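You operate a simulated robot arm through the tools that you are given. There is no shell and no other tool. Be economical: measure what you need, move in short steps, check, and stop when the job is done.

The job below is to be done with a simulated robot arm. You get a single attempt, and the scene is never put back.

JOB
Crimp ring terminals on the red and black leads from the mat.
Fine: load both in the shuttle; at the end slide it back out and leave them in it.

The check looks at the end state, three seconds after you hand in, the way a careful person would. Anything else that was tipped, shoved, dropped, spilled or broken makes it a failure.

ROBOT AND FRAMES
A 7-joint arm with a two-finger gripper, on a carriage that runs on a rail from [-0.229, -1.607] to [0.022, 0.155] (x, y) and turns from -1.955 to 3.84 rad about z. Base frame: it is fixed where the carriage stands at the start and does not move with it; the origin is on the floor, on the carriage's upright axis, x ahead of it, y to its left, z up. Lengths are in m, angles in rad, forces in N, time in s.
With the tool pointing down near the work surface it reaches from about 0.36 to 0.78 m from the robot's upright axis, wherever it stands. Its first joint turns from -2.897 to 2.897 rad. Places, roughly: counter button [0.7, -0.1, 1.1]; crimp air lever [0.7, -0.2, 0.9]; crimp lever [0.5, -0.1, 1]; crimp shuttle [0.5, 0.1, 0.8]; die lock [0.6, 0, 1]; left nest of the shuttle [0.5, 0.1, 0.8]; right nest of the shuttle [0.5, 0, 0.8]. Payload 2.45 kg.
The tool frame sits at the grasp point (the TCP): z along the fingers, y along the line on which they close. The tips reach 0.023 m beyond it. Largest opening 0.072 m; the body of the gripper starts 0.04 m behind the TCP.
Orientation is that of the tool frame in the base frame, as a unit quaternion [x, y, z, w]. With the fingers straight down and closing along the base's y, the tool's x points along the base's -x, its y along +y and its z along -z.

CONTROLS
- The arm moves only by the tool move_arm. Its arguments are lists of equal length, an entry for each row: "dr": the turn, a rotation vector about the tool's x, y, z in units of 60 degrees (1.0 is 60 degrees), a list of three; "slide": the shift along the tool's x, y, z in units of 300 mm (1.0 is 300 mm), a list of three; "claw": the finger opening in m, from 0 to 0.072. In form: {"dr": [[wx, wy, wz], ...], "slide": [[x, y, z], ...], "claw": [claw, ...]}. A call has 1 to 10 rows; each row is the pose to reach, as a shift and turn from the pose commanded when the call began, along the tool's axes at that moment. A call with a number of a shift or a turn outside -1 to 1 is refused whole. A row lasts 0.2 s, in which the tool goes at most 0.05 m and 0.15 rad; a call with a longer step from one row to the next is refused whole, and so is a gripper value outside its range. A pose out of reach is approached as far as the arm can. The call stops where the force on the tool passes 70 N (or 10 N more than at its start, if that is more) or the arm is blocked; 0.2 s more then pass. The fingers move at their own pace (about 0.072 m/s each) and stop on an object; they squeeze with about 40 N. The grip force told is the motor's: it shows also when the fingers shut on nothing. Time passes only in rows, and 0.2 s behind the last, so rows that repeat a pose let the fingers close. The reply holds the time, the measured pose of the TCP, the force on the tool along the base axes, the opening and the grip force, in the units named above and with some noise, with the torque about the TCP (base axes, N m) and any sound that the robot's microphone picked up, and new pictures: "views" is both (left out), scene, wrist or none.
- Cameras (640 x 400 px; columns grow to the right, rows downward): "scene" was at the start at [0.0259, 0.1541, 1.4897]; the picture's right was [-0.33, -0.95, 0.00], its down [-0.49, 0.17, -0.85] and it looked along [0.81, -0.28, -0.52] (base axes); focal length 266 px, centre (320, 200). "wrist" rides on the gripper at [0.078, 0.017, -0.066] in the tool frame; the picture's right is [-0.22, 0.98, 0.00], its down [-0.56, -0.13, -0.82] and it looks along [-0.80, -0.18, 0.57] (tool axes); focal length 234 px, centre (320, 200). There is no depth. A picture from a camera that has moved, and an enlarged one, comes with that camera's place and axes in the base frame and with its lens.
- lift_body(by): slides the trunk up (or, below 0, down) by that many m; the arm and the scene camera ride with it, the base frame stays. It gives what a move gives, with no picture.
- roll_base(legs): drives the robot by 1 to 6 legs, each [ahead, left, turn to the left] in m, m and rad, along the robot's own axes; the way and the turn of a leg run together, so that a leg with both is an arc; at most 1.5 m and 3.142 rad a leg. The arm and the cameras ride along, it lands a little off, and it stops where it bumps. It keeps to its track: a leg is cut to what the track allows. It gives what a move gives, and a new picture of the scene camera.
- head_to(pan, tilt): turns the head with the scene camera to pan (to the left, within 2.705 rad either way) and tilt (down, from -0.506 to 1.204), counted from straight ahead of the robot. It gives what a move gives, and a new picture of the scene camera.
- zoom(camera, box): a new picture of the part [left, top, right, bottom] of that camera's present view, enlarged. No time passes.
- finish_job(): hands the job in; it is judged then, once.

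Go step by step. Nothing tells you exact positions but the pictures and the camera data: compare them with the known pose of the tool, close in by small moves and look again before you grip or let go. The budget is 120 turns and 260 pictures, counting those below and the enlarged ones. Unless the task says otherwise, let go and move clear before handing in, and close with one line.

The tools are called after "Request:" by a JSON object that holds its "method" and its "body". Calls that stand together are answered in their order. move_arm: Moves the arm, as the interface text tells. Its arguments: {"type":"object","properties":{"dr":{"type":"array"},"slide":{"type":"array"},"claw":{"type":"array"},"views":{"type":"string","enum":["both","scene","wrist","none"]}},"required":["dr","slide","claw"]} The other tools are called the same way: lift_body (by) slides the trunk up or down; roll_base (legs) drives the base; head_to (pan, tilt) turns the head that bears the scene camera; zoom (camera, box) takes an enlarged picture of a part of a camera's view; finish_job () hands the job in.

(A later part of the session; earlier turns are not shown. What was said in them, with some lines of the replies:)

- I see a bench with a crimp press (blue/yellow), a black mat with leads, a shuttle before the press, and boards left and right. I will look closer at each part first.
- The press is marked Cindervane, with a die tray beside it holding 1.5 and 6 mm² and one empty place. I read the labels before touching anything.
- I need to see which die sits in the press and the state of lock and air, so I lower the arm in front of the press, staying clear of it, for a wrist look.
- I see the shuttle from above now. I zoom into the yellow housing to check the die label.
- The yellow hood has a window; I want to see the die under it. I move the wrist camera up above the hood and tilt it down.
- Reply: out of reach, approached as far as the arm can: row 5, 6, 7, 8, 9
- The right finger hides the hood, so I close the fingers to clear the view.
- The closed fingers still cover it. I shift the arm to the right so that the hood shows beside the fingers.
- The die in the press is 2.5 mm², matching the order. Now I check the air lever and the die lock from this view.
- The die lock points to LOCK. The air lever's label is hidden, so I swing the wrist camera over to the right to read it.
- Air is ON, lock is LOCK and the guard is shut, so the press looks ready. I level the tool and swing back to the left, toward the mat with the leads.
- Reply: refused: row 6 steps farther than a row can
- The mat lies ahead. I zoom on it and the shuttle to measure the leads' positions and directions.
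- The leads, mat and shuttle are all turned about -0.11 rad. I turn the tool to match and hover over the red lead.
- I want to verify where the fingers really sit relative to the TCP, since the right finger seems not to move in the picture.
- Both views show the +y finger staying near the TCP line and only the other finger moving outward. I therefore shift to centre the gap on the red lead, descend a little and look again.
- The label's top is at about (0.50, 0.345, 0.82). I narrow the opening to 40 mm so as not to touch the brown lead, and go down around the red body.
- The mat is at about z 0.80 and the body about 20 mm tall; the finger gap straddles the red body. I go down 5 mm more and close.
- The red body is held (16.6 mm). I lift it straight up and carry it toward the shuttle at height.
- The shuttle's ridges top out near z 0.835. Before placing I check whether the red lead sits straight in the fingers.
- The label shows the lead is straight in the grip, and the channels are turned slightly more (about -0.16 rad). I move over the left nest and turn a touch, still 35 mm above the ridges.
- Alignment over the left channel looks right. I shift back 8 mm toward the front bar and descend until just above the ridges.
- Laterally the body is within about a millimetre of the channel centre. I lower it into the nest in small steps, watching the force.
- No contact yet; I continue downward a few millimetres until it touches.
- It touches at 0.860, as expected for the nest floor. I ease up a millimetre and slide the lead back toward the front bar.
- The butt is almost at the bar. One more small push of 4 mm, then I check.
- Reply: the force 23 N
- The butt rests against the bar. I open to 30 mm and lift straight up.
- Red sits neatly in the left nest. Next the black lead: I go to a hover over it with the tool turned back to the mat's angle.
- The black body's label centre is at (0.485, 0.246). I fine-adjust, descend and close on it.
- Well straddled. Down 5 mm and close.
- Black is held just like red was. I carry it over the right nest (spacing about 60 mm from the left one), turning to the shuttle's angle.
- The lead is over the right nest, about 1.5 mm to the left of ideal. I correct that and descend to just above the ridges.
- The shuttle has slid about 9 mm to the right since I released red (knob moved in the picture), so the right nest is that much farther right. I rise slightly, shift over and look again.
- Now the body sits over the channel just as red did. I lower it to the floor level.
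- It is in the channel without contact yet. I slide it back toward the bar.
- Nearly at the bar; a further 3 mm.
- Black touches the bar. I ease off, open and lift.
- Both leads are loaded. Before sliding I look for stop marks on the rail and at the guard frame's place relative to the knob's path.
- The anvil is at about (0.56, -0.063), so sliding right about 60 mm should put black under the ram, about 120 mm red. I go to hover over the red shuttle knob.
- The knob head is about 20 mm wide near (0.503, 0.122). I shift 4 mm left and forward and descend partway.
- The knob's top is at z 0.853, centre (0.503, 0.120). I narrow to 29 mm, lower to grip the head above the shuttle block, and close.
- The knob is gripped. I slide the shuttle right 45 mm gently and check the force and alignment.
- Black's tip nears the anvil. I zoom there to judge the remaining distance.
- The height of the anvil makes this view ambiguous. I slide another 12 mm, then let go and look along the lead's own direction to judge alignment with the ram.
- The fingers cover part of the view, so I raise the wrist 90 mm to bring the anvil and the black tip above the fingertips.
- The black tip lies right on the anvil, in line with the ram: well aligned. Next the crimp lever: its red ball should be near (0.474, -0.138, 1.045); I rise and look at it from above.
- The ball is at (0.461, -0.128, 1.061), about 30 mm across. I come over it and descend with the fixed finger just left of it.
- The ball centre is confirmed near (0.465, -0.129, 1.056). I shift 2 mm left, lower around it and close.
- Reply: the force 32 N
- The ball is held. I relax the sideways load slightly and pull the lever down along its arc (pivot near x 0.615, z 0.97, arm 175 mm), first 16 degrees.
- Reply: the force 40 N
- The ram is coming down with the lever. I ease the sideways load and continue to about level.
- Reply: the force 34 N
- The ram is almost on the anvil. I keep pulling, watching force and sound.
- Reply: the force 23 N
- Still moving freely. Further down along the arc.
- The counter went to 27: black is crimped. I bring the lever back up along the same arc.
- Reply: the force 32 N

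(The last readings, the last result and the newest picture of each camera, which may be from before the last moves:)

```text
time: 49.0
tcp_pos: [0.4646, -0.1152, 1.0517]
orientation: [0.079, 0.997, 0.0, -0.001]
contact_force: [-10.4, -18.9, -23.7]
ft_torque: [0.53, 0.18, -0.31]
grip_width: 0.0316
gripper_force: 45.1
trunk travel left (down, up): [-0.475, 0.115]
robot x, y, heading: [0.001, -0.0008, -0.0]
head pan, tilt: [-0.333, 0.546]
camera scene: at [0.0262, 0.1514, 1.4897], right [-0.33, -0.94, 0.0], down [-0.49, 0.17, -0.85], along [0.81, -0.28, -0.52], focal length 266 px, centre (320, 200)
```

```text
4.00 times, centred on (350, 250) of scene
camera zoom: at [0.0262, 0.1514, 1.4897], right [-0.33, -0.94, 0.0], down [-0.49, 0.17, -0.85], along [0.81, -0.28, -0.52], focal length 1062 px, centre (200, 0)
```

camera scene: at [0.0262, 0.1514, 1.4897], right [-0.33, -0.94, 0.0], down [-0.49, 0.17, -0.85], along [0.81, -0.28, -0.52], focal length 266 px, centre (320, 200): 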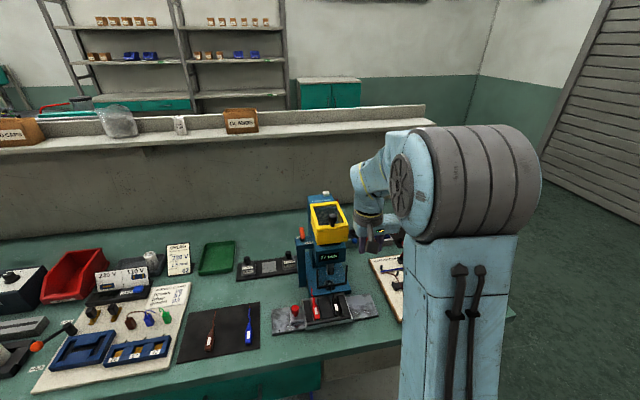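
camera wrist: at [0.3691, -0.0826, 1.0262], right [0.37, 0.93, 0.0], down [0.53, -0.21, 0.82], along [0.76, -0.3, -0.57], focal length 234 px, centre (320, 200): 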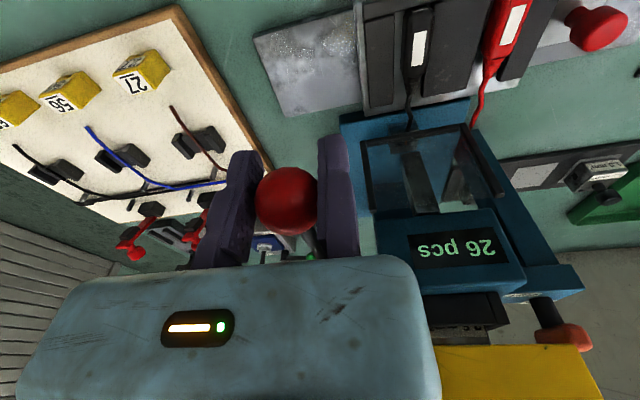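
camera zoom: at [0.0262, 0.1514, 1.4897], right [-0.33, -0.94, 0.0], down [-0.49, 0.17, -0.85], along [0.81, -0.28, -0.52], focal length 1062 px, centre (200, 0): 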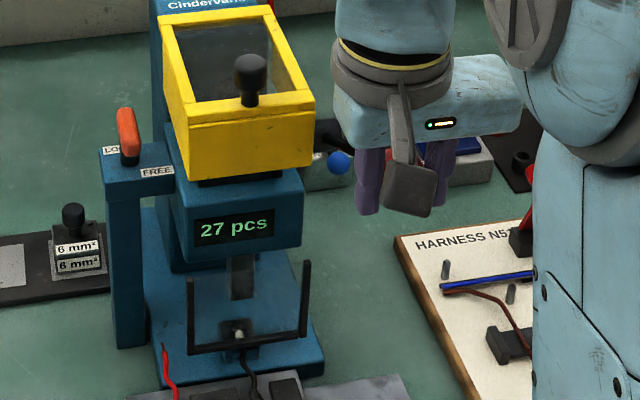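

Lever up, ram up, and a ring terminal shows on black's end. I release the ball, rise clear, and go back over to check the crimp.

Request:
{"method": "move_arm", "body": {"dr": [[0, 0, 0], [0, 0, 0], [0, 0, 0], [0, 0, 0], [0, 0, 0], [0, 0, 0]], "slide": [[0, 0, 0.004], [0, 0.003, 0.004], [0, 0.006, 0.004], [0, 0.006, -0.1], [0, 0.006, -0.24], [0, 0.006, -0.3]], "claw": [0, 0.05, 0.05, 0.05, 0.05, 0.05], "views": "none"}}

Request:
{"method": "move_arm", "body": {"dr": [[0, 0, 0], [0, 0, 0], [0, 0, 0], [0, 0, 0], [0, 0, 0], [0, 0, 0]], "slide": [[0.06, 0.06, 0], [0.07, 0.18, 0.06], [0.07, 0.19, 0.16], [0.07, 0.19, 0.26], [0.07, 0.19, 0.36], [0.07, 0.19, 0.36]], "claw": [0.03, 0, 0, 0, 0, 0], "views": "wrist"}}

Request:
{"method": "zoom", "body": {"camera": "wrist", "box": [310, 40, 430, 140]}}

Request:
{"method": "zoom", "body": {"camera": "scene", "box": [280, 250, 390, 330]}}

```text
time: 50.4
tcp_pos: [0.4651, -0.1117, 1.1413]
orientation: [0.077, 0.997, 0.001, 0.0]
contact_force: [-0.2, 0.3, 0.1]
ft_torque: [-0.01, 0.02, 0.01]
grip_width: 0.0501
gripper_force: 0.1
trunk travel left (down, up): [-0.475, 0.115]
robot x, y, heading: [0.0015, 0.0007, -0.001]
head pan, tilt: [-0.333, 0.546]
```

```text
time: 51.8
tcp_pos: [0.4532, -0.0501, 1.0335]
orientation: [0.078, 0.997, 0.001, 0.0]
contact_force: [1.0, 0.8, 0.6]
ft_torque: [0.01, 0.01, -0.04]
grip_width: 0.0002
gripper_force: 28.5
trunk travel left (down, up): [-0.475, 0.115]
robot x, y, heading: [0.0001, 0.0008, 0.004]
head pan, tilt: [-0.333, 0.546]
camera wrist: at [0.379, -0.0205, 1.1002], right [0.36, 0.93, 0.0], down [0.53, -0.21, 0.82], along [0.76, -0.3, -0.57], focal length 234 px, centre (320, 200)
```

wrist: 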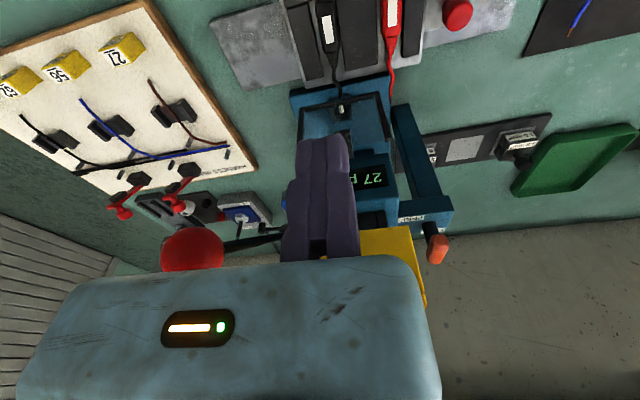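

```text
4.00 times, centred on (370, 90) of wrist
camera zoom: at [0.379, -0.0205, 1.1002], right [0.36, 0.93, 0.0], down [0.53, -0.21, 0.82], along [0.76, -0.3, -0.57], focal length 937 px, centre (120, 640)
```

zoom: 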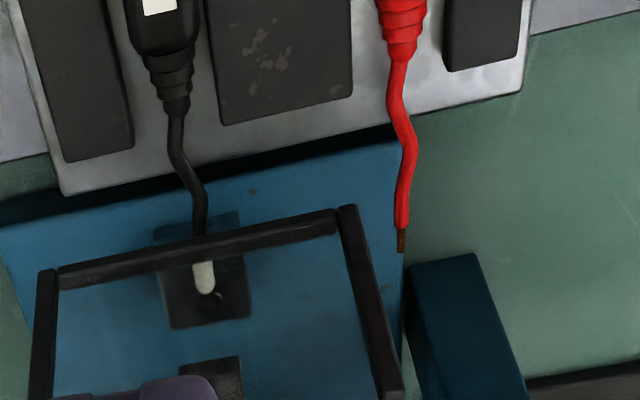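

```text
5.00 times, centred on (335, 290) of scene
camera zoom: at [0.0262, 0.1541, 1.4897], right [-0.33, -0.95, 0.0], down [-0.49, 0.17, -0.85], along [0.81, -0.28, -0.52], focal length 1328 px, centre (245, -250)
```

zoom: 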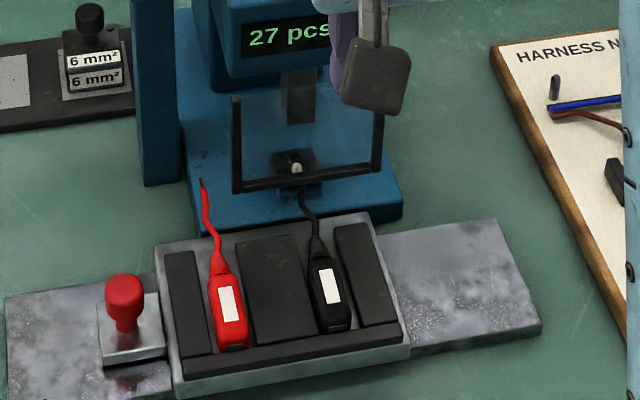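

Black's crimp is good. Now red: back to the shuttle knob for another 60 mm of travel.

Request:
{"method": "move_arm", "body": {"dr": [[0, 0, 0], [0, 0, 0], [0, 0, 0], [0, 0, 0], [0, 0, 0], [0, 0, 0], [0, 0, 0]], "slide": [[0, 0.14, 0], [-0.02, 0.28, 0], [-0.05, 0.42, 0], [-0.063, 0.448, 0.1], [-0.063, 0.448, 0.22], [-0.063, 0.448, 0.34], [-0.063, 0.448, 0.44]], "claw": [0, 0, 0.03, 0.034, 0.034, 0.034, 0.034], "views": "none"}}

Request:
{"method": "zoom", "body": {"camera": "wrist", "box": [200, 60, 400, 220]}}

```text
time: 53.4
tcp_pos: [0.493, 0.0782, 0.902]
orientation: [0.077, 0.997, 0.0, 0.001]
contact_force: [-0.9, -1.0, 0.5]
ft_torque: [-0.01, -0.01, -0.03]
grip_width: 0.0342
gripper_force: 0.1
trunk travel left (down, up): [-0.475, 0.115]
robot x, y, heading: [0.0031, 0.0016, 0.001]
head pan, tilt: [-0.333, 0.546]
```

```text
2.50 times, centred on (300, 140) of wrist
camera zoom: at [0.4182, 0.1077, 0.9678], right [0.36, 0.93, 0.0], down [0.53, -0.21, 0.82], along [0.76, -0.3, -0.57], focal length 585 px, centre (370, 350)
```

zoom: 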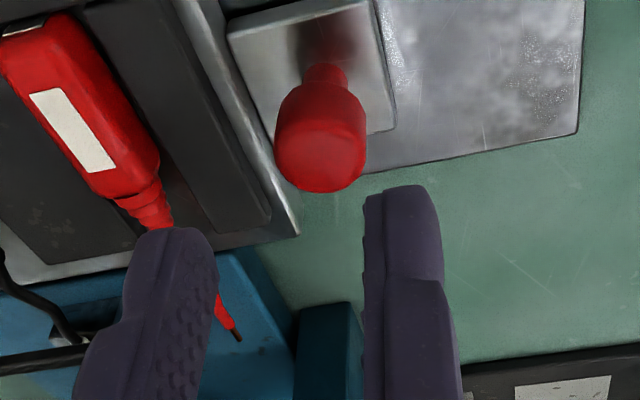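

The knob is at (0.4945, 0.0645), well placed between the fingers. I lower and grip it.

Request:
{"method": "move_arm", "body": {"dr": [[0, 0, 0], [0, 0, 0], [0, 0, 0], [0, 0, 0], [0, 0, 0]], "slide": [[0, 0.001, 0.06], [0, 0.001, 0.12], [0, 0.001, 0.149], [0, 0.001, 0.149], [0, 0.001, 0.149]], "claw": [0.029, 0.029, 0.029, 0.0, 0.0], "views": "none"}}

Request:
{"method": "zoom", "body": {"camera": "wrist", "box": [200, 60, 400, 220]}}

```text
time: 54.6
tcp_pos: [0.4935, 0.0778, 0.8574]
orientation: [0.077, 0.997, 0.001, 0.0]
contact_force: [-1.0, -3.2, 2.6]
ft_torque: [-0.08, 0.0, -0.14]
grip_width: 0.0215
gripper_force: 44.8
trunk travel left (down, up): [-0.475, 0.115]
robot x, y, heading: [-0.0032, 0.0014, 0.002]
head pan, tilt: [-0.333, 0.546]
```

```text
2.50 times, centred on (300, 140) of wrist
camera zoom: at [0.4199, 0.1082, 0.9234], right [0.37, 0.93, 0.0], down [0.53, -0.21, 0.82], along [0.76, -0.3, -0.57], focal length 585 px, centre (370, 350)
```

zoom: 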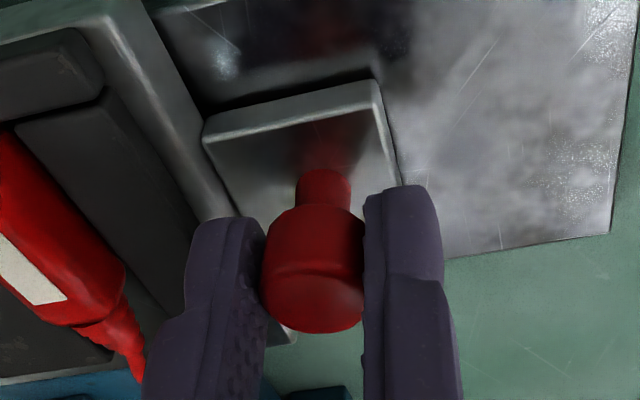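

Gripped. I slide the shuttle 60 mm further right in gentle steps so that red comes under the ram.

Request:
{"method": "move_arm", "body": {"dr": [[0, 0, 0], [0, 0, 0], [0, 0, 0], [0, 0, 0], [0, 0, 0], [0, 0, 0]], "slide": [[0, -0.035, 0], [0.001, -0.07, 0], [0.002, -0.105, 0], [0.002, -0.14, 0], [0.002, -0.175, 0], [0.003, -0.2, 0]], "claw": [0, 0, 0, 0, 0, 0]}}

Request:
{"method": "zoom", "body": {"camera": "scene", "box": [280, 250, 390, 330]}}

```text
time: 56.0
tcp_pos: [0.4854, 0.0184, 0.8576]
orientation: [0.077, 0.997, 0.0, -0.001]
contact_force: [8.5, -3.8, -29.8]
ft_torque: [0.27, -0.11, 0.06]
grip_width: 0.0218
gripper_force: 45.0
trunk travel left (down, up): [-0.475, 0.115]
robot x, y, heading: [0.0003, -0.0005, 0.003]
head pan, tilt: [-0.333, 0.546]
camera scene: at [0.0285, 0.1537, 1.4894], right [-0.33, -0.95, 0.0], down [-0.49, 0.17, -0.85], along [0.81, -0.28, -0.52], focal length 266 px, centre (320, 200)
camera wrist: at [0.4115, 0.0479, 0.9238], right [0.37, 0.93, 0.0], down [0.54, -0.21, 0.82], along [0.76, -0.3, -0.58], focal length 234 px, centre (320, 200)
```

scene: 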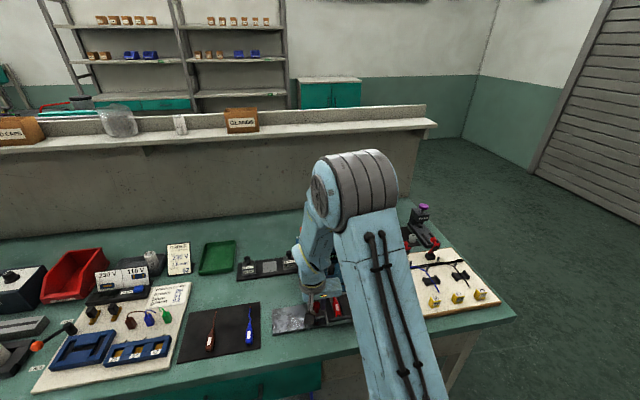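
wrist: 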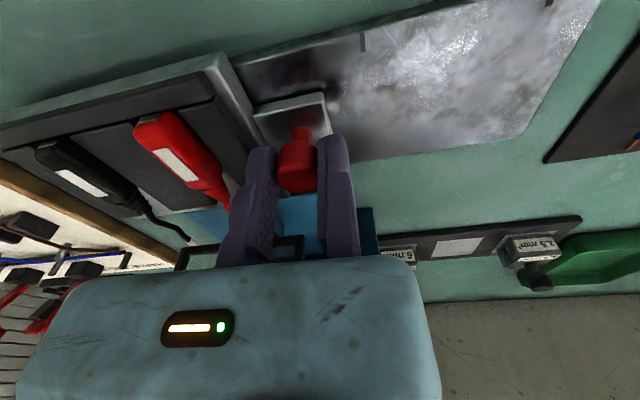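

```text
5.00 times, centred on (335, 290) of scene
camera zoom: at [0.0285, 0.1537, 1.4894], right [-0.33, -0.95, 0.0], down [-0.49, 0.17, -0.85], along [0.81, -0.28, -0.52], focal length 1328 px, centre (245, -250)
```

zoom: 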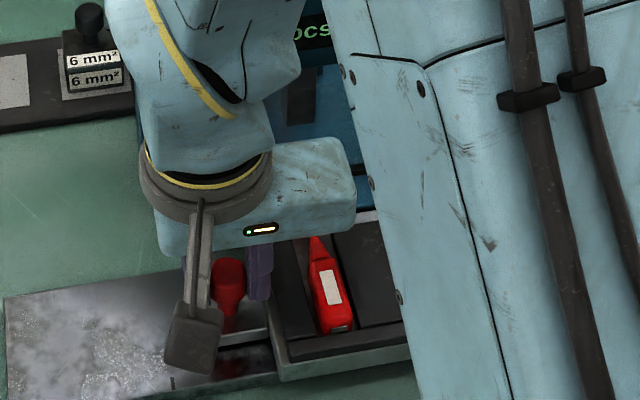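

There is a 30 N vertical load, so I relax downward a little, then open and look at the alignment from the earlier viewing pose.

Request:
{"method": "move_arm", "body": {"dr": [[0, 0, 0], [0, 0, 0], [0, 0, 0], [0, 0, 0]], "slide": [[0, 0, 0.004], [0, 0, 0.004], [0, 0, 0.004], [0, 0, 0.004]], "claw": [0, 0, 0.029, 0.029], "views": "none"}}

Request:
{"method": "zoom", "body": {"camera": "wrist", "box": [160, 100, 400, 260]}}

```text
time: 57.0
tcp_pos: [0.4841, 0.0183, 0.8588]
orientation: [0.076, 0.997, 0.001, 0.0]
contact_force: [-0.1, 0.0, 0.1]
ft_torque: [-0.03, 0.02, 0.01]
grip_width: 0.0287
gripper_force: 0.1
trunk travel left (down, up): [-0.475, 0.115]
robot x, y, heading: [0.0026, 0.0003, 0.004]
head pan, tilt: [-0.333, 0.546]
```

```text
2.50 times, centred on (280, 180) of wrist
camera zoom: at [0.4101, 0.0492, 0.9246], right [0.36, 0.93, 0.0], down [0.53, -0.21, 0.82], along [0.76, -0.3, -0.57], focal length 585 px, centre (420, 250)
```

zoom: 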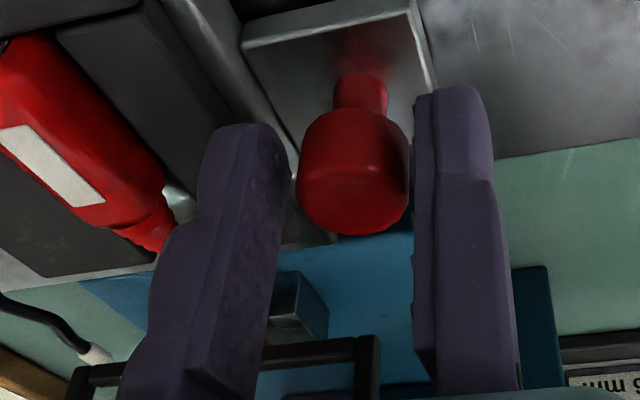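

Free again. I go up, back a little, and to the viewing pose.

Request:
{"method": "move_arm", "body": {"dr": [[0, 0, 0], [0, 0, 0], [0, 0, 0], [0, 0, 0], [0, 0, 0], [0, 0, 0], [0, 0, 0], [0, 0, 0]], "slide": [[0, 0, -0.06], [0.01, 0, -0.18], [0.077, 0, -0.3], [0.077, 0, -0.45], [0.077, -0.05, -0.587], [0.077, -0.18, -0.587], [0.077, -0.282, -0.587], [0.077, -0.282, -0.587]], "claw": [0.029, 0.029, 0.029, 0.029, 0, 0, 0, 0], "views": "none"}}

Request:
{"method": "zoom", "body": {"camera": "wrist", "box": [310, 40, 430, 140]}}

Request:
{"method": "zoom", "body": {"camera": "scene", "box": [280, 250, 390, 330]}}

```text
time: 58.8
tcp_pos: [0.4476, -0.0589, 1.0342]
orientation: [0.077, 0.997, 0.002, 0.0]
contact_force: [0.1, -1.3, 0.2]
ft_torque: [-0.01, 0.03, 0.03]
grip_width: 0.0004
gripper_force: 28.4
trunk travel left (down, up): [-0.475, 0.115]
robot x, y, heading: [0.0029, 0.0012, -0.001]
head pan, tilt: [-0.333, 0.546]
```

```text
4.00 times, centred on (370, 90) of wrist
camera zoom: at [0.3744, -0.0299, 1.1006], right [0.36, 0.93, 0.0], down [0.53, -0.21, 0.82], along [0.76, -0.3, -0.57], focal length 937 px, centre (120, 640)
```

zoom: 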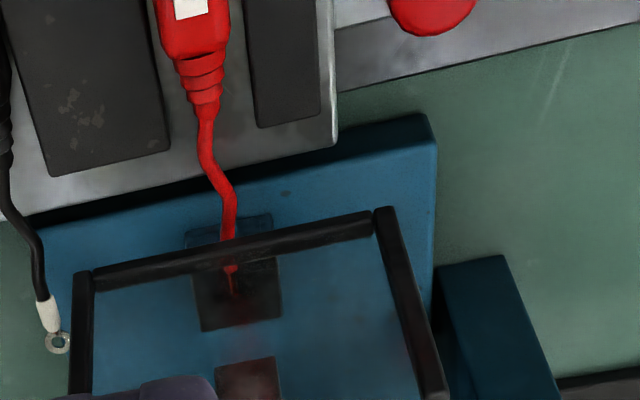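

```text
5.00 times, centred on (335, 290) of scene
camera zoom: at [0.0259, 0.1539, 1.4897], right [-0.33, -0.95, 0.0], down [-0.49, 0.17, -0.85], along [0.81, -0.28, -0.52], focal length 1328 px, centre (245, -250)
```

zoom: 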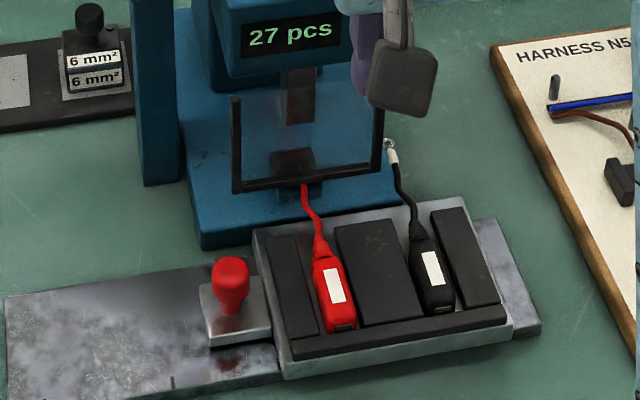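

Red's tip lies on the anvil just as black's did. I go back to the lever ball and grip it again.

Request:
{"method": "move_arm", "body": {"dr": [[0, 0, 0], [0, 0, 0], [0, 0, 0], [0, 0, 0], [0, 0, 0]], "slide": [[0, 0, -0.15], [0, 0, -0.3], [0, 0, -0.387], [-0.04, -0.1, -0.387], [-0.083, -0.165, -0.34]], "claw": [0.03, 0.05, 0.05, 0.05, 0.05], "views": "none"}}

Request:
{"method": "zoom", "body": {"camera": "wrist", "box": [200, 60, 400, 220]}}

```text
time: 60.0
tcp_pos: [0.4647, -0.1121, 1.1367]
orientation: [0.077, 0.997, 0.0, -0.001]
contact_force: [-0.2, 0.2, -0.5]
ft_torque: [0.0, 0.01, -0.01]
grip_width: 0.05
gripper_force: 0.1
trunk travel left (down, up): [-0.475, 0.115]
robot x, y, heading: [-0.0029, -0.0026, 0.003]
head pan, tilt: [-0.333, 0.546]
```

```text
2.50 times, centred on (300, 140) of wrist
camera zoom: at [0.3917, -0.0834, 1.2019], right [0.36, 0.93, 0.0], down [0.53, -0.21, 0.82], along [0.76, -0.3, -0.57], focal length 585 px, centre (370, 350)
```

zoom: 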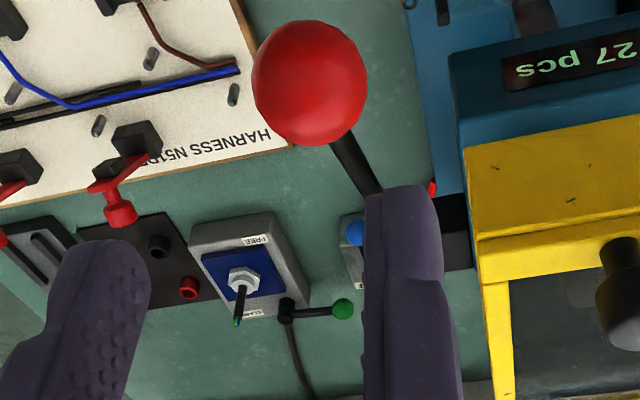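

The ball is where expected. Down, and close on it.

Request:
{"method": "move_arm", "body": {"dr": [[0, 0, 0], [0, 0, 0], [0, 0, 0], [0, 0, 0], [0, 0, 0], [0, 0, 0], [0, 0, 0]], "slide": [[-0.008, -0.004, 0.06], [-0.008, -0.004, 0.15], [-0.008, -0.004, 0.24], [-0.008, -0.004, 0.282], [-0.008, -0.004, 0.282], [-0.008, -0.004, 0.282], [-0.008, -0.004, 0.282]], "claw": [0.05, 0.05, 0.05, 0.05, 0.025, 0.0, 0.0], "views": "none"}}

Request:
{"method": "move_arm", "body": {"dr": [[0, 0, 0], [0, 0, 0], [0, 0, 0], [0, 0, 0], [0, 0, 0]], "slide": [[0, -0.005, 0], [0.018, -0.008, 0.036], [0.035, -0.011, 0.073], [0.049, -0.013, 0.111], [0.06, -0.014, 0.151]], "claw": [0, 0, 0, 0, 0], "views": "wrist"}}

```text
time: 61.6
tcp_pos: [0.4673, -0.1167, 1.0513]
orientation: [0.078, 0.997, 0.001, 0.0]
contact_force: [1.3, -9.4, -0.3]
ft_torque: [-0.14, -0.22, -0.03]
grip_width: 0.0311
gripper_force: 44.9
trunk travel left (down, up): [-0.475, 0.115]
robot x, y, heading: [-0.0022, 0.0011, 0.001]
head pan, tilt: [-0.333, 0.546]
```

```text
time: 62.8
tcp_pos: [0.4496, -0.1135, 1.0068]
orientation: [0.076, 0.997, 0.0, 0.0]
contact_force: [3.1, 11.3, 8.7]
ft_torque: [-0.25, -1.33, 0.16]
grip_width: 0.031
gripper_force: 45.0
trunk travel left (down, up): [-0.475, 0.115]
robot x, y, heading: [-0.0026, -0.0044, 0.003]
head pan, tilt: [-0.333, 0.546]
camera wrist: at [0.3747, -0.0839, 1.0723], right [0.36, 0.93, 0.0], down [0.53, -0.21, 0.82], along [0.76, -0.3, -0.57], focal length 234 px, centre (320, 200)
```

wrist: 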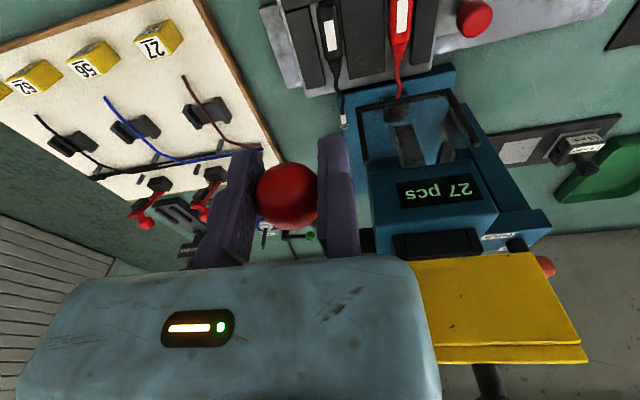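

The lever moves with low side load now. I complete the stroke.

Request:
{"method": "move_arm", "body": {"dr": [[0, 0, 0], [0, 0, 0], [0, 0, 0], [0, 0, 0], [0, 0, 0], [0, 0, 0], [0, 0, 0], [0, 0, 0]], "slide": [[0.007, 0, 0.04], [0.013, 0, 0.08], [0.015, 0, 0.12], [0.015, 0, 0.162], [0.012, 0, 0.203], [0.006, 0, 0.243], [0.0, 0, 0.283], [-0.007, 0, 0.32]], "claw": [0, 0, 0, 0, 0, 0, 0, 0], "views": "none"}}

Request:
{"method": "zoom", "body": {"camera": "scene", "box": [290, 230, 370, 300]}}

```text
time: 64.6
tcp_pos: [0.4515, -0.1135, 0.9116]
orientation: [0.077, 0.997, 0.0, 0.001]
contact_force: [2.7, 24.9, 23.6]
ft_torque: [-0.48, 0.35, 0.21]
grip_width: 0.0312
gripper_force: 44.7
trunk travel left (down, up): [-0.475, 0.115]
robot x, y, heading: [-0.0012, 0.0028, 0.002]
head pan, tilt: [-0.333, 0.546]
```

```text
5.71 times, centred on (330, 265) of scene
camera zoom: at [0.0249, 0.1568, 1.4897], right [-0.33, -0.95, 0.0], down [-0.49, 0.17, -0.85], along [0.81, -0.28, -0.52], focal length 1517 px, centre (263, -171)
```

zoom: 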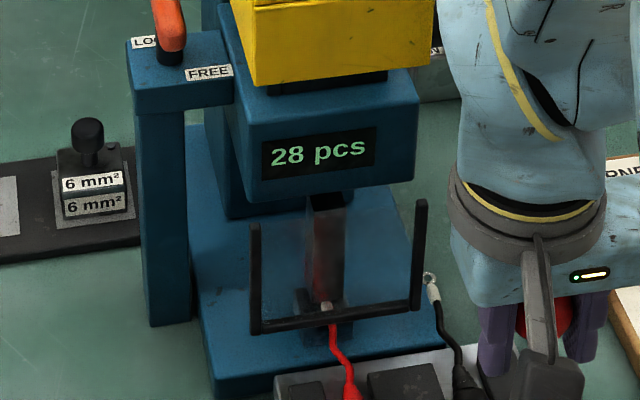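

The counter shows 28: red is crimped too. I raise the lever back to its rest position.

Request:
{"method": "move_arm", "body": {"dr": [[0, 0, 0], [0, 0, 0], [0, 0, 0], [0, 0, 0], [0, 0, 0], [0, 0, 0], [0, 0, 0], [0, 0, 0], [0, 0, 0]], "slide": [[0.009, 0.002, -0.04], [0.015, 0.003, -0.079], [0.02, 0.004, -0.12], [0.022, 0.005, -0.16], [0.02, 0.008, -0.242], [0.007, 0.01, -0.322], [-0.018, 0.014, -0.4], [-0.043, 0.016, -0.455], [-0.053, 0.017, -0.473]], "claw": [0, 0, 0, 0, 0, 0, 0, 0, 0], "views": "none"}}

Request:
{"method": "zoom", "body": {"camera": "scene", "box": [290, 200, 410, 300]}}

```text
time: 66.6
tcp_pos: [0.4656, -0.1153, 1.051]
orientation: [0.08, 0.997, 0.001, -0.002]
contact_force: [-10.4, -11.9, -25.4]
ft_torque: [0.53, 0.19, -0.24]
grip_width: 0.0315
gripper_force: 45.1
trunk travel left (down, up): [-0.475, 0.115]
robot x, y, heading: [0.0041, -0.0039, 0.003]
head pan, tilt: [-0.333, 0.546]
```

```text
4.00 times, centred on (350, 250) of scene
camera zoom: at [0.0263, 0.1522, 1.4895], right [-0.33, -0.94, 0.0], down [-0.49, 0.17, -0.85], along [0.81, -0.28, -0.52], focal length 1062 px, centre (200, 0)
```

zoom: 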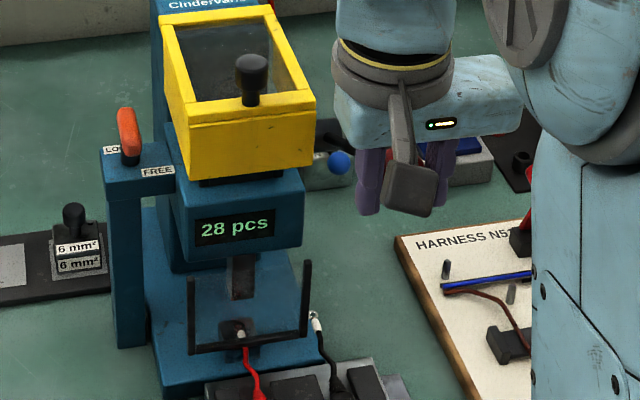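

The lever is up and the red terminal shows. I release the ball, rise, and return to hover over the shuttle knob.

Request:
{"method": "move_arm", "body": {"dr": [[0, 0, 0], [0, 0, 0], [0, 0, 0], [0, 0, 0], [0, 0, 0], [0, 0, 0]], "slide": [[0, 0, 0.005], [0, 0.002, 0.005], [0, 0.005, 0.005], [0, 0.006, -0.1], [0, 0.006, -0.24], [0, 0.006, -0.3]], "claw": [0, 0.05, 0.05, 0.05, 0.05, 0.05], "views": "none"}}

Request:
{"method": "move_arm", "body": {"dr": [[0, 0, 0], [0, 0, 0], [0, 0, 0], [0, 0, 0], [0, 0, 0], [0, 0, 0], [0, 0, 0], [0, 0, 0], [0, 0, 0]], "slide": [[0.08, 0.06, 0], [0.08, 0.2, 0], [0.08, 0.34, 0.04], [0.08, 0.446, 0.12], [0.06, 0.446, 0.26], [0.04, 0.446, 0.4], [0.016, 0.446, 0.54], [0.016, 0.446, 0.67], [0.016, 0.446, 0.787]], "claw": [0.034, 0.034, 0.034, 0.034, 0.034, 0.034, 0.034, 0.034, 0.034], "views": "wrist"}}

Request:
{"method": "zoom", "body": {"camera": "wrist", "box": [200, 60, 400, 220]}}

```text
time: 68.0
tcp_pos: [0.4687, -0.1114, 1.1431]
orientation: [0.076, 0.997, 0.0, 0.0]
contact_force: [-0.2, 0.3, -0.5]
ft_torque: [-0.02, -0.02, -0.03]
grip_width: 0.0503
gripper_force: 0.1
trunk travel left (down, up): [-0.475, 0.115]
robot x, y, heading: [-0.0016, 0.0023, 0.0]
head pan, tilt: [-0.333, 0.546]
```

```text
time: 70.0
tcp_pos: [0.4848, 0.0226, 0.9071]
orientation: [0.077, 0.997, 0.001, 0.001]
contact_force: [0.7, 0.3, 0.0]
ft_torque: [-0.01, -0.03, -0.02]
grip_width: 0.0339
gripper_force: 0.0
trunk travel left (down, up): [-0.475, 0.115]
robot x, y, heading: [-0.0044, 0.0012, -0.002]
head pan, tilt: [-0.333, 0.546]
camera wrist: at [0.4109, 0.0524, 0.9732], right [0.37, 0.93, 0.0], down [0.53, -0.21, 0.82], along [0.76, -0.3, -0.57], focal length 234 px, centre (320, 200)
```

wrist: 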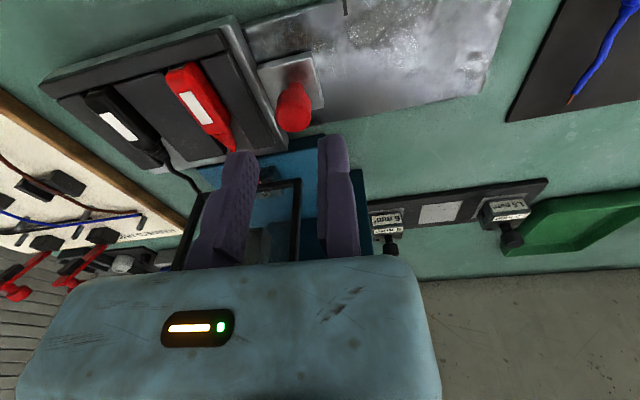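

```text
2.50 times, centred on (300, 140) of wrist
camera zoom: at [0.4109, 0.0524, 0.9732], right [0.37, 0.93, 0.0], down [0.53, -0.21, 0.82], along [0.76, -0.3, -0.57], focal length 585 px, centre (370, 350)
```

zoom: 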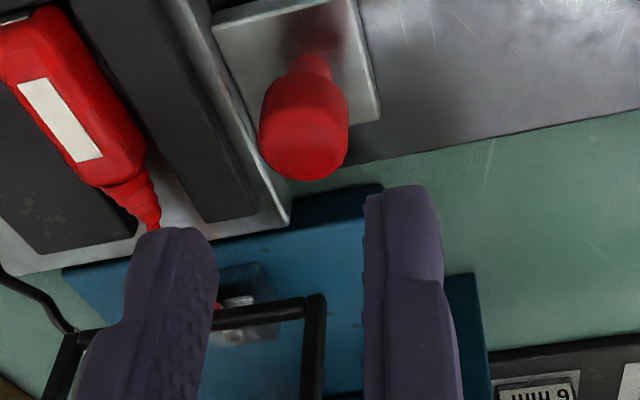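

The knob is 17 mm right of the TCP line; I shift 3.5 mm, lower and grip.

Request:
{"method": "move_arm", "body": {"dr": [[0, 0, 0], [0, 0, 0], [0, 0, 0], [0, 0, 0], [0, 0, 0]], "slide": [[0, -0.012, 0.06], [0, -0.012, 0.12], [0, -0.012, 0.163], [0, -0.012, 0.163], [0, -0.012, 0.163]], "claw": [0.029, 0.029, 0.029, 0.0, 0.0], "views": "none"}}

Request:
{"method": "zoom", "body": {"camera": "wrist", "box": [200, 60, 400, 220]}}

```text
time: 71.2
tcp_pos: [0.4835, 0.0172, 0.8567]
orientation: [0.078, 0.997, 0.0, 0.0]
contact_force: [-1.8, -4.3, -0.4]
ft_torque: [-0.14, 0.0, -0.07]
grip_width: 0.0216
gripper_force: 45.2
trunk travel left (down, up): [-0.475, 0.115]
robot x, y, heading: [-0.0019, 0.0012, -0.002]
head pan, tilt: [-0.333, 0.546]
```

```text
2.50 times, centred on (300, 140) of wrist
camera zoom: at [0.4095, 0.0479, 0.9227], right [0.37, 0.93, 0.0], down [0.53, -0.21, 0.82], along [0.76, -0.3, -0.57], focal length 585 px, centre (370, 350)
```

zoom: 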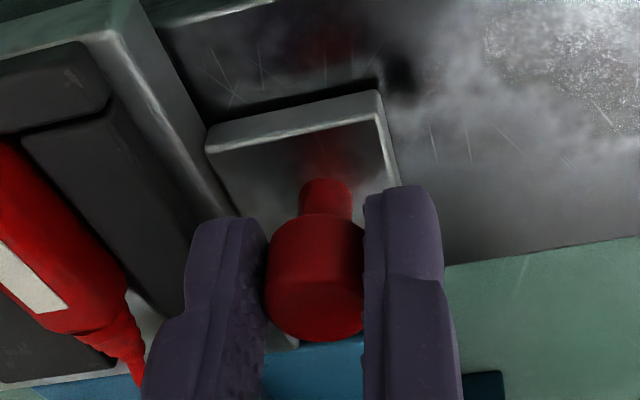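

Gripped. I slide the shuttle back out to the left, 118 mm in gentle steps.

Request:
{"method": "move_arm", "body": {"dr": [[0, 0, 0], [0, 0, 0], [0, 0, 0], [0, 0, 0], [0, 0, 0], [0, 0, 0], [0, 0, 0], [0, 0, 0], [0, 0, 0], [0, 0, 0]], "slide": [[0, 0.04, 0], [0, 0.08, 0], [0, 0.12, 0], [0, 0.16, 0], [0, 0.2, 0], [0, 0.24, 0], [0, 0.28, 0], [0, 0.32, 0], [0, 0.36, 0], [0, 0.393, 0]], "claw": [0, 0, 0, 0, 0, 0, 0, 0, 0, 0]}}

Request:
{"method": "zoom", "body": {"camera": "scene", "box": [250, 270, 350, 340]}}

```text
time: 73.4
tcp_pos: [0.4992, 0.135, 0.8574]
orientation: [0.078, 0.997, 0.001, -0.002]
contact_force: [-17.2, 3.9, -6.4]
ft_torque: [-0.14, -0.24, -0.14]
grip_width: 0.0215
gripper_force: 44.9
trunk travel left (down, up): [-0.475, 0.115]
robot x, y, heading: [-0.0024, -0.0008, -0.001]
head pan, tilt: [-0.333, 0.546]
camera scene: at [0.0248, 0.1545, 1.4896], right [-0.33, -0.95, 0.0], down [-0.49, 0.17, -0.85], along [0.81, -0.28, -0.52], focal length 266 px, centre (320, 200)
camera wrist: at [0.4264, 0.1652, 0.9229], right [0.36, 0.93, 0.0], down [0.54, -0.21, 0.82], along [0.76, -0.3, -0.58], focal length 234 px, centre (320, 200)
```

scene: 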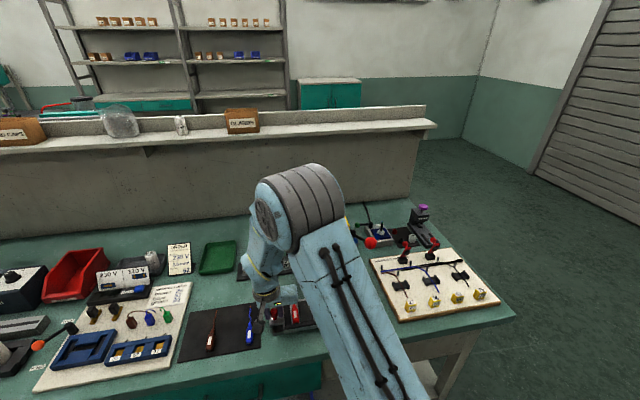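
wrist: 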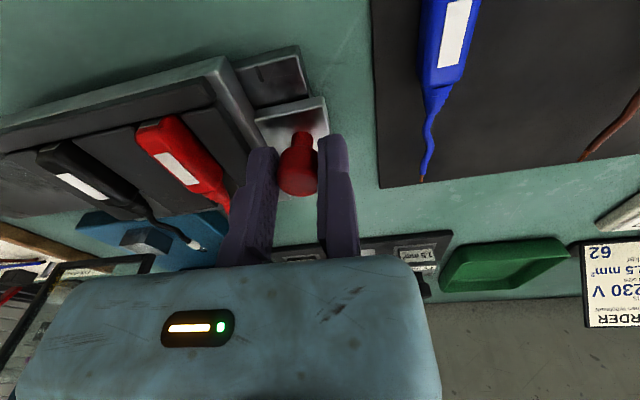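

```text
5.71 times, centred on (300, 305) of scene
camera zoom: at [0.0248, 0.1545, 1.4896], right [-0.33, -0.95, 0.0], down [-0.49, 0.17, -0.85], along [0.81, -0.28, -0.52], focal length 1517 px, centre (434, -400)
```

zoom: 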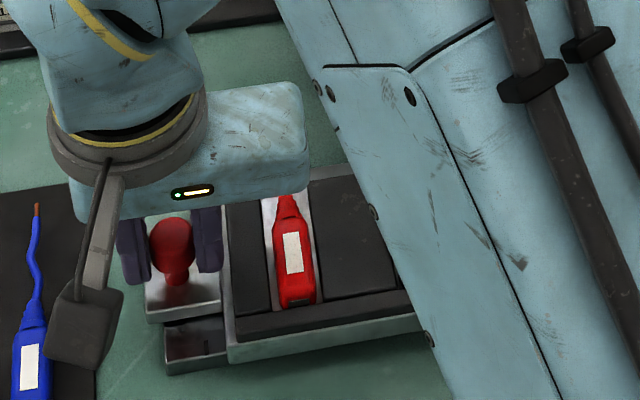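

Nearly out. I ease the last millimetres toward the original stop.

Request:
{"method": "move_arm", "body": {"dr": [[0, 0, 0], [0, 0, 0], [0, 0, 0], [0, 0, 0]], "slide": [[0.003, 0.006, 0], [0.003, 0.012, 0], [0.003, 0.018, 0], [0.003, 0.024, 0]], "claw": [0, 0, 0, 0], "views": "none"}}

Request:
{"method": "zoom", "body": {"camera": "wrist", "box": [200, 20, 400, 180]}}

```text
time: 74.4
tcp_pos: [0.5009, 0.1429, 0.8564]
orientation: [0.077, 0.997, 0.0, 0.0]
contact_force: [-12.9, 4.1, -15.0]
ft_torque: [0.17, 0.28, -0.25]
grip_width: 0.0217
gripper_force: 45.2
trunk travel left (down, up): [-0.475, 0.115]
robot x, y, heading: [0.0012, -0.0002, -0.001]
head pan, tilt: [-0.333, 0.546]
```

```text
2.50 times, centred on (300, 100) of wrist
camera zoom: at [0.4273, 0.1725, 0.9227], right [0.36, 0.93, 0.0], down [0.53, -0.21, 0.82], along [0.76, -0.3, -0.57], focal length 585 px, centre (370, 450)
```

zoom: 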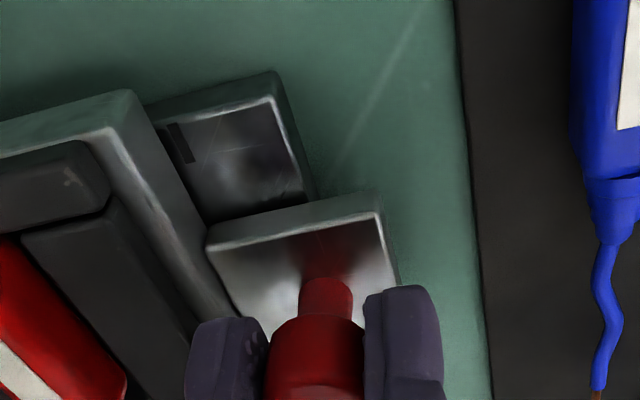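

The rail's mark is almost at the shuttle's edge. A few more millimetres, watching for the stop.

Request:
{"method": "move_arm", "body": {"dr": [[0, 0, 0], [0, 0, 0], [0, 0, 0]], "slide": [[0.002, 0.006, 0], [0.002, 0.012, 0], [0.002, 0.017, 0]], "claw": [0, 0, 0], "views": "none"}}

Request:
{"method": "zoom", "body": {"camera": "wrist", "box": [200, 20, 400, 180]}}

```text
time: 75.2
tcp_pos: [0.501, 0.1457, 0.8563]
orientation: [0.077, 0.997, 0.0, 0.0]
contact_force: [-13.3, -8.0, -20.6]
ft_torque: [0.1, -0.51, -0.15]
grip_width: 0.0214
gripper_force: 45.4
trunk travel left (down, up): [-0.475, 0.115]
robot x, y, heading: [-0.0018, -0.0006, -0.001]
head pan, tilt: [-0.333, 0.546]
```

```text
2.50 times, centred on (300, 100) of wrist
camera zoom: at [0.4278, 0.175, 0.9227], right [0.37, 0.93, 0.0], down [0.53, -0.21, 0.82], along [0.76, -0.3, -0.57], focal length 585 px, centre (370, 450)
```

zoom: 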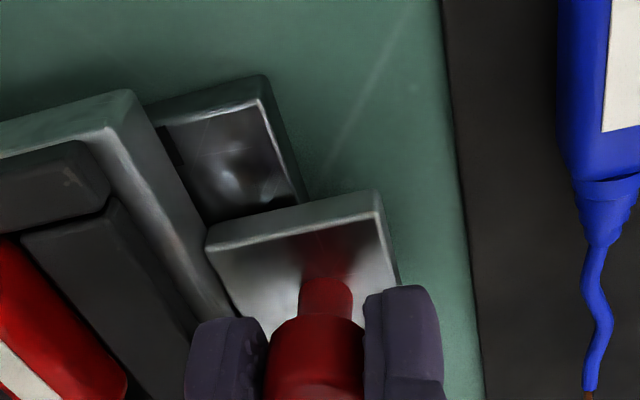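

It has met its stop, with the mark at the shuttle's edge. I take off the load, open and lift away.

Request:
{"method": "move_arm", "body": {"dr": [[0, 0, 0], [0, 0, 0], [0, 0, 0], [0, 0, 0], [0, 0, 0], [0, 0, 0], [0, 0, 0]], "slide": [[0.002, -0.004, 0.002], [0.002, -0.004, 0.002], [0.002, -0.003, 0.002], [0.002, -0.003, -0.05], [0.002, -0.003, -0.18], [0.002, -0.003, -0.32], [0.002, 0.1, -0.44]], "claw": [0, 0.028, 0.028, 0.028, 0.028, 0.028, 0.028]}}

Request:
{"method": "zoom", "body": {"camera": "wrist", "box": [60, 0, 380, 200]}}

Request:
{"method": "zoom", "body": {"camera": "scene", "box": [250, 260, 370, 345]}}

```text
time: 76.8
tcp_pos: [0.5036, 0.174, 0.9908]
orientation: [0.077, 0.997, 0.0, 0.001]
contact_force: [0.2, -0.7, 0.1]
ft_torque: [0.02, 0.0, 0.02]
grip_width: 0.0281
gripper_force: 0.0
trunk travel left (down, up): [-0.475, 0.115]
robot x, y, heading: [-0.0027, 0.0029, 0.003]
head pan, tilt: [-0.333, 0.546]
camera scene: at [0.0259, 0.1538, 1.4897], right [-0.33, -0.95, 0.0], down [-0.49, 0.17, -0.85], along [0.81, -0.28, -0.52], focal length 266 px, centre (320, 200)
camera wrist: at [0.4306, 0.2043, 1.0561], right [0.36, 0.93, 0.0], down [0.53, -0.21, 0.82], along [0.76, -0.3, -0.57], focal length 234 px, centre (320, 200)
```

scene: 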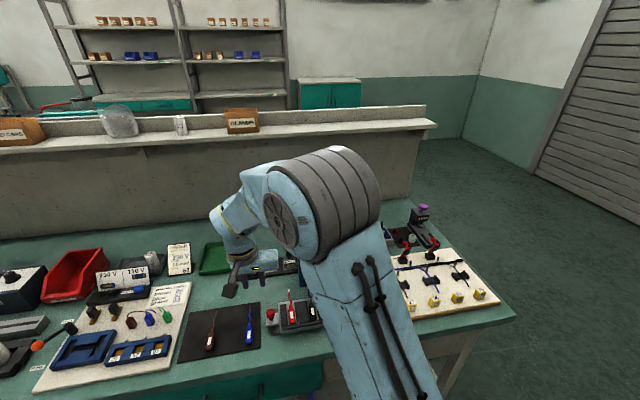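
wrist: 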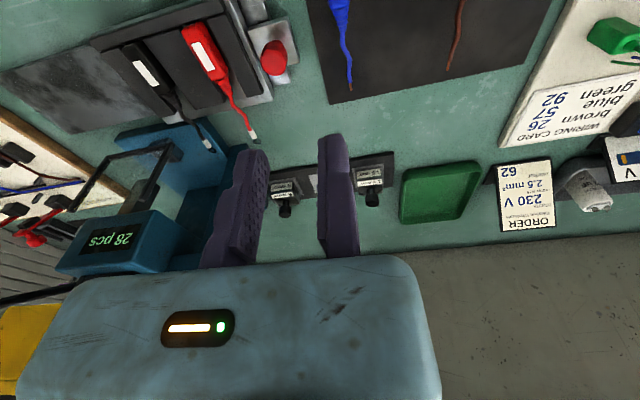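

```text
2.00 times, centred on (220, 100) of wrist
camera zoom: at [0.4306, 0.2043, 1.0561], right [0.36, 0.93, 0.0], down [0.53, -0.21, 0.82], along [0.76, -0.3, -0.57], focal length 468 px, centre (520, 400)
```

zoom: 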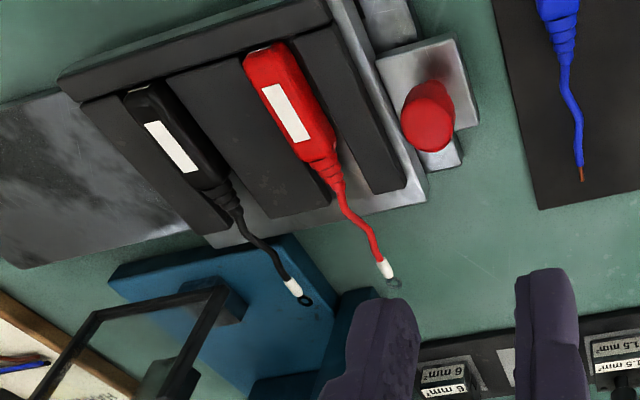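

```text
4.71 times, centred on (310, 302) of scene
camera zoom: at [0.0259, 0.1538, 1.4897], right [-0.33, -0.95, 0.0], down [-0.49, 0.17, -0.85], along [0.81, -0.28, -0.52], focal length 1250 px, centre (367, -282)
```

zoom: 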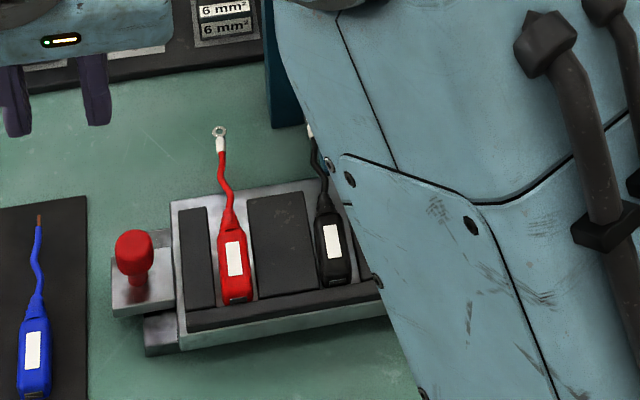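

Both leads carry ring terminals and lie in the shuttle. The shuttle is back at its starting place and the arm is clear, so I hand in.

Request:
{"method": "finish_job", "body": {}}

```text
The job is handed in.
```

The red and black leads now have ring terminals, crimped with the 2.5 mm² die the order calls for. Both are still in the shuttle, which is slid back out to its starting place.
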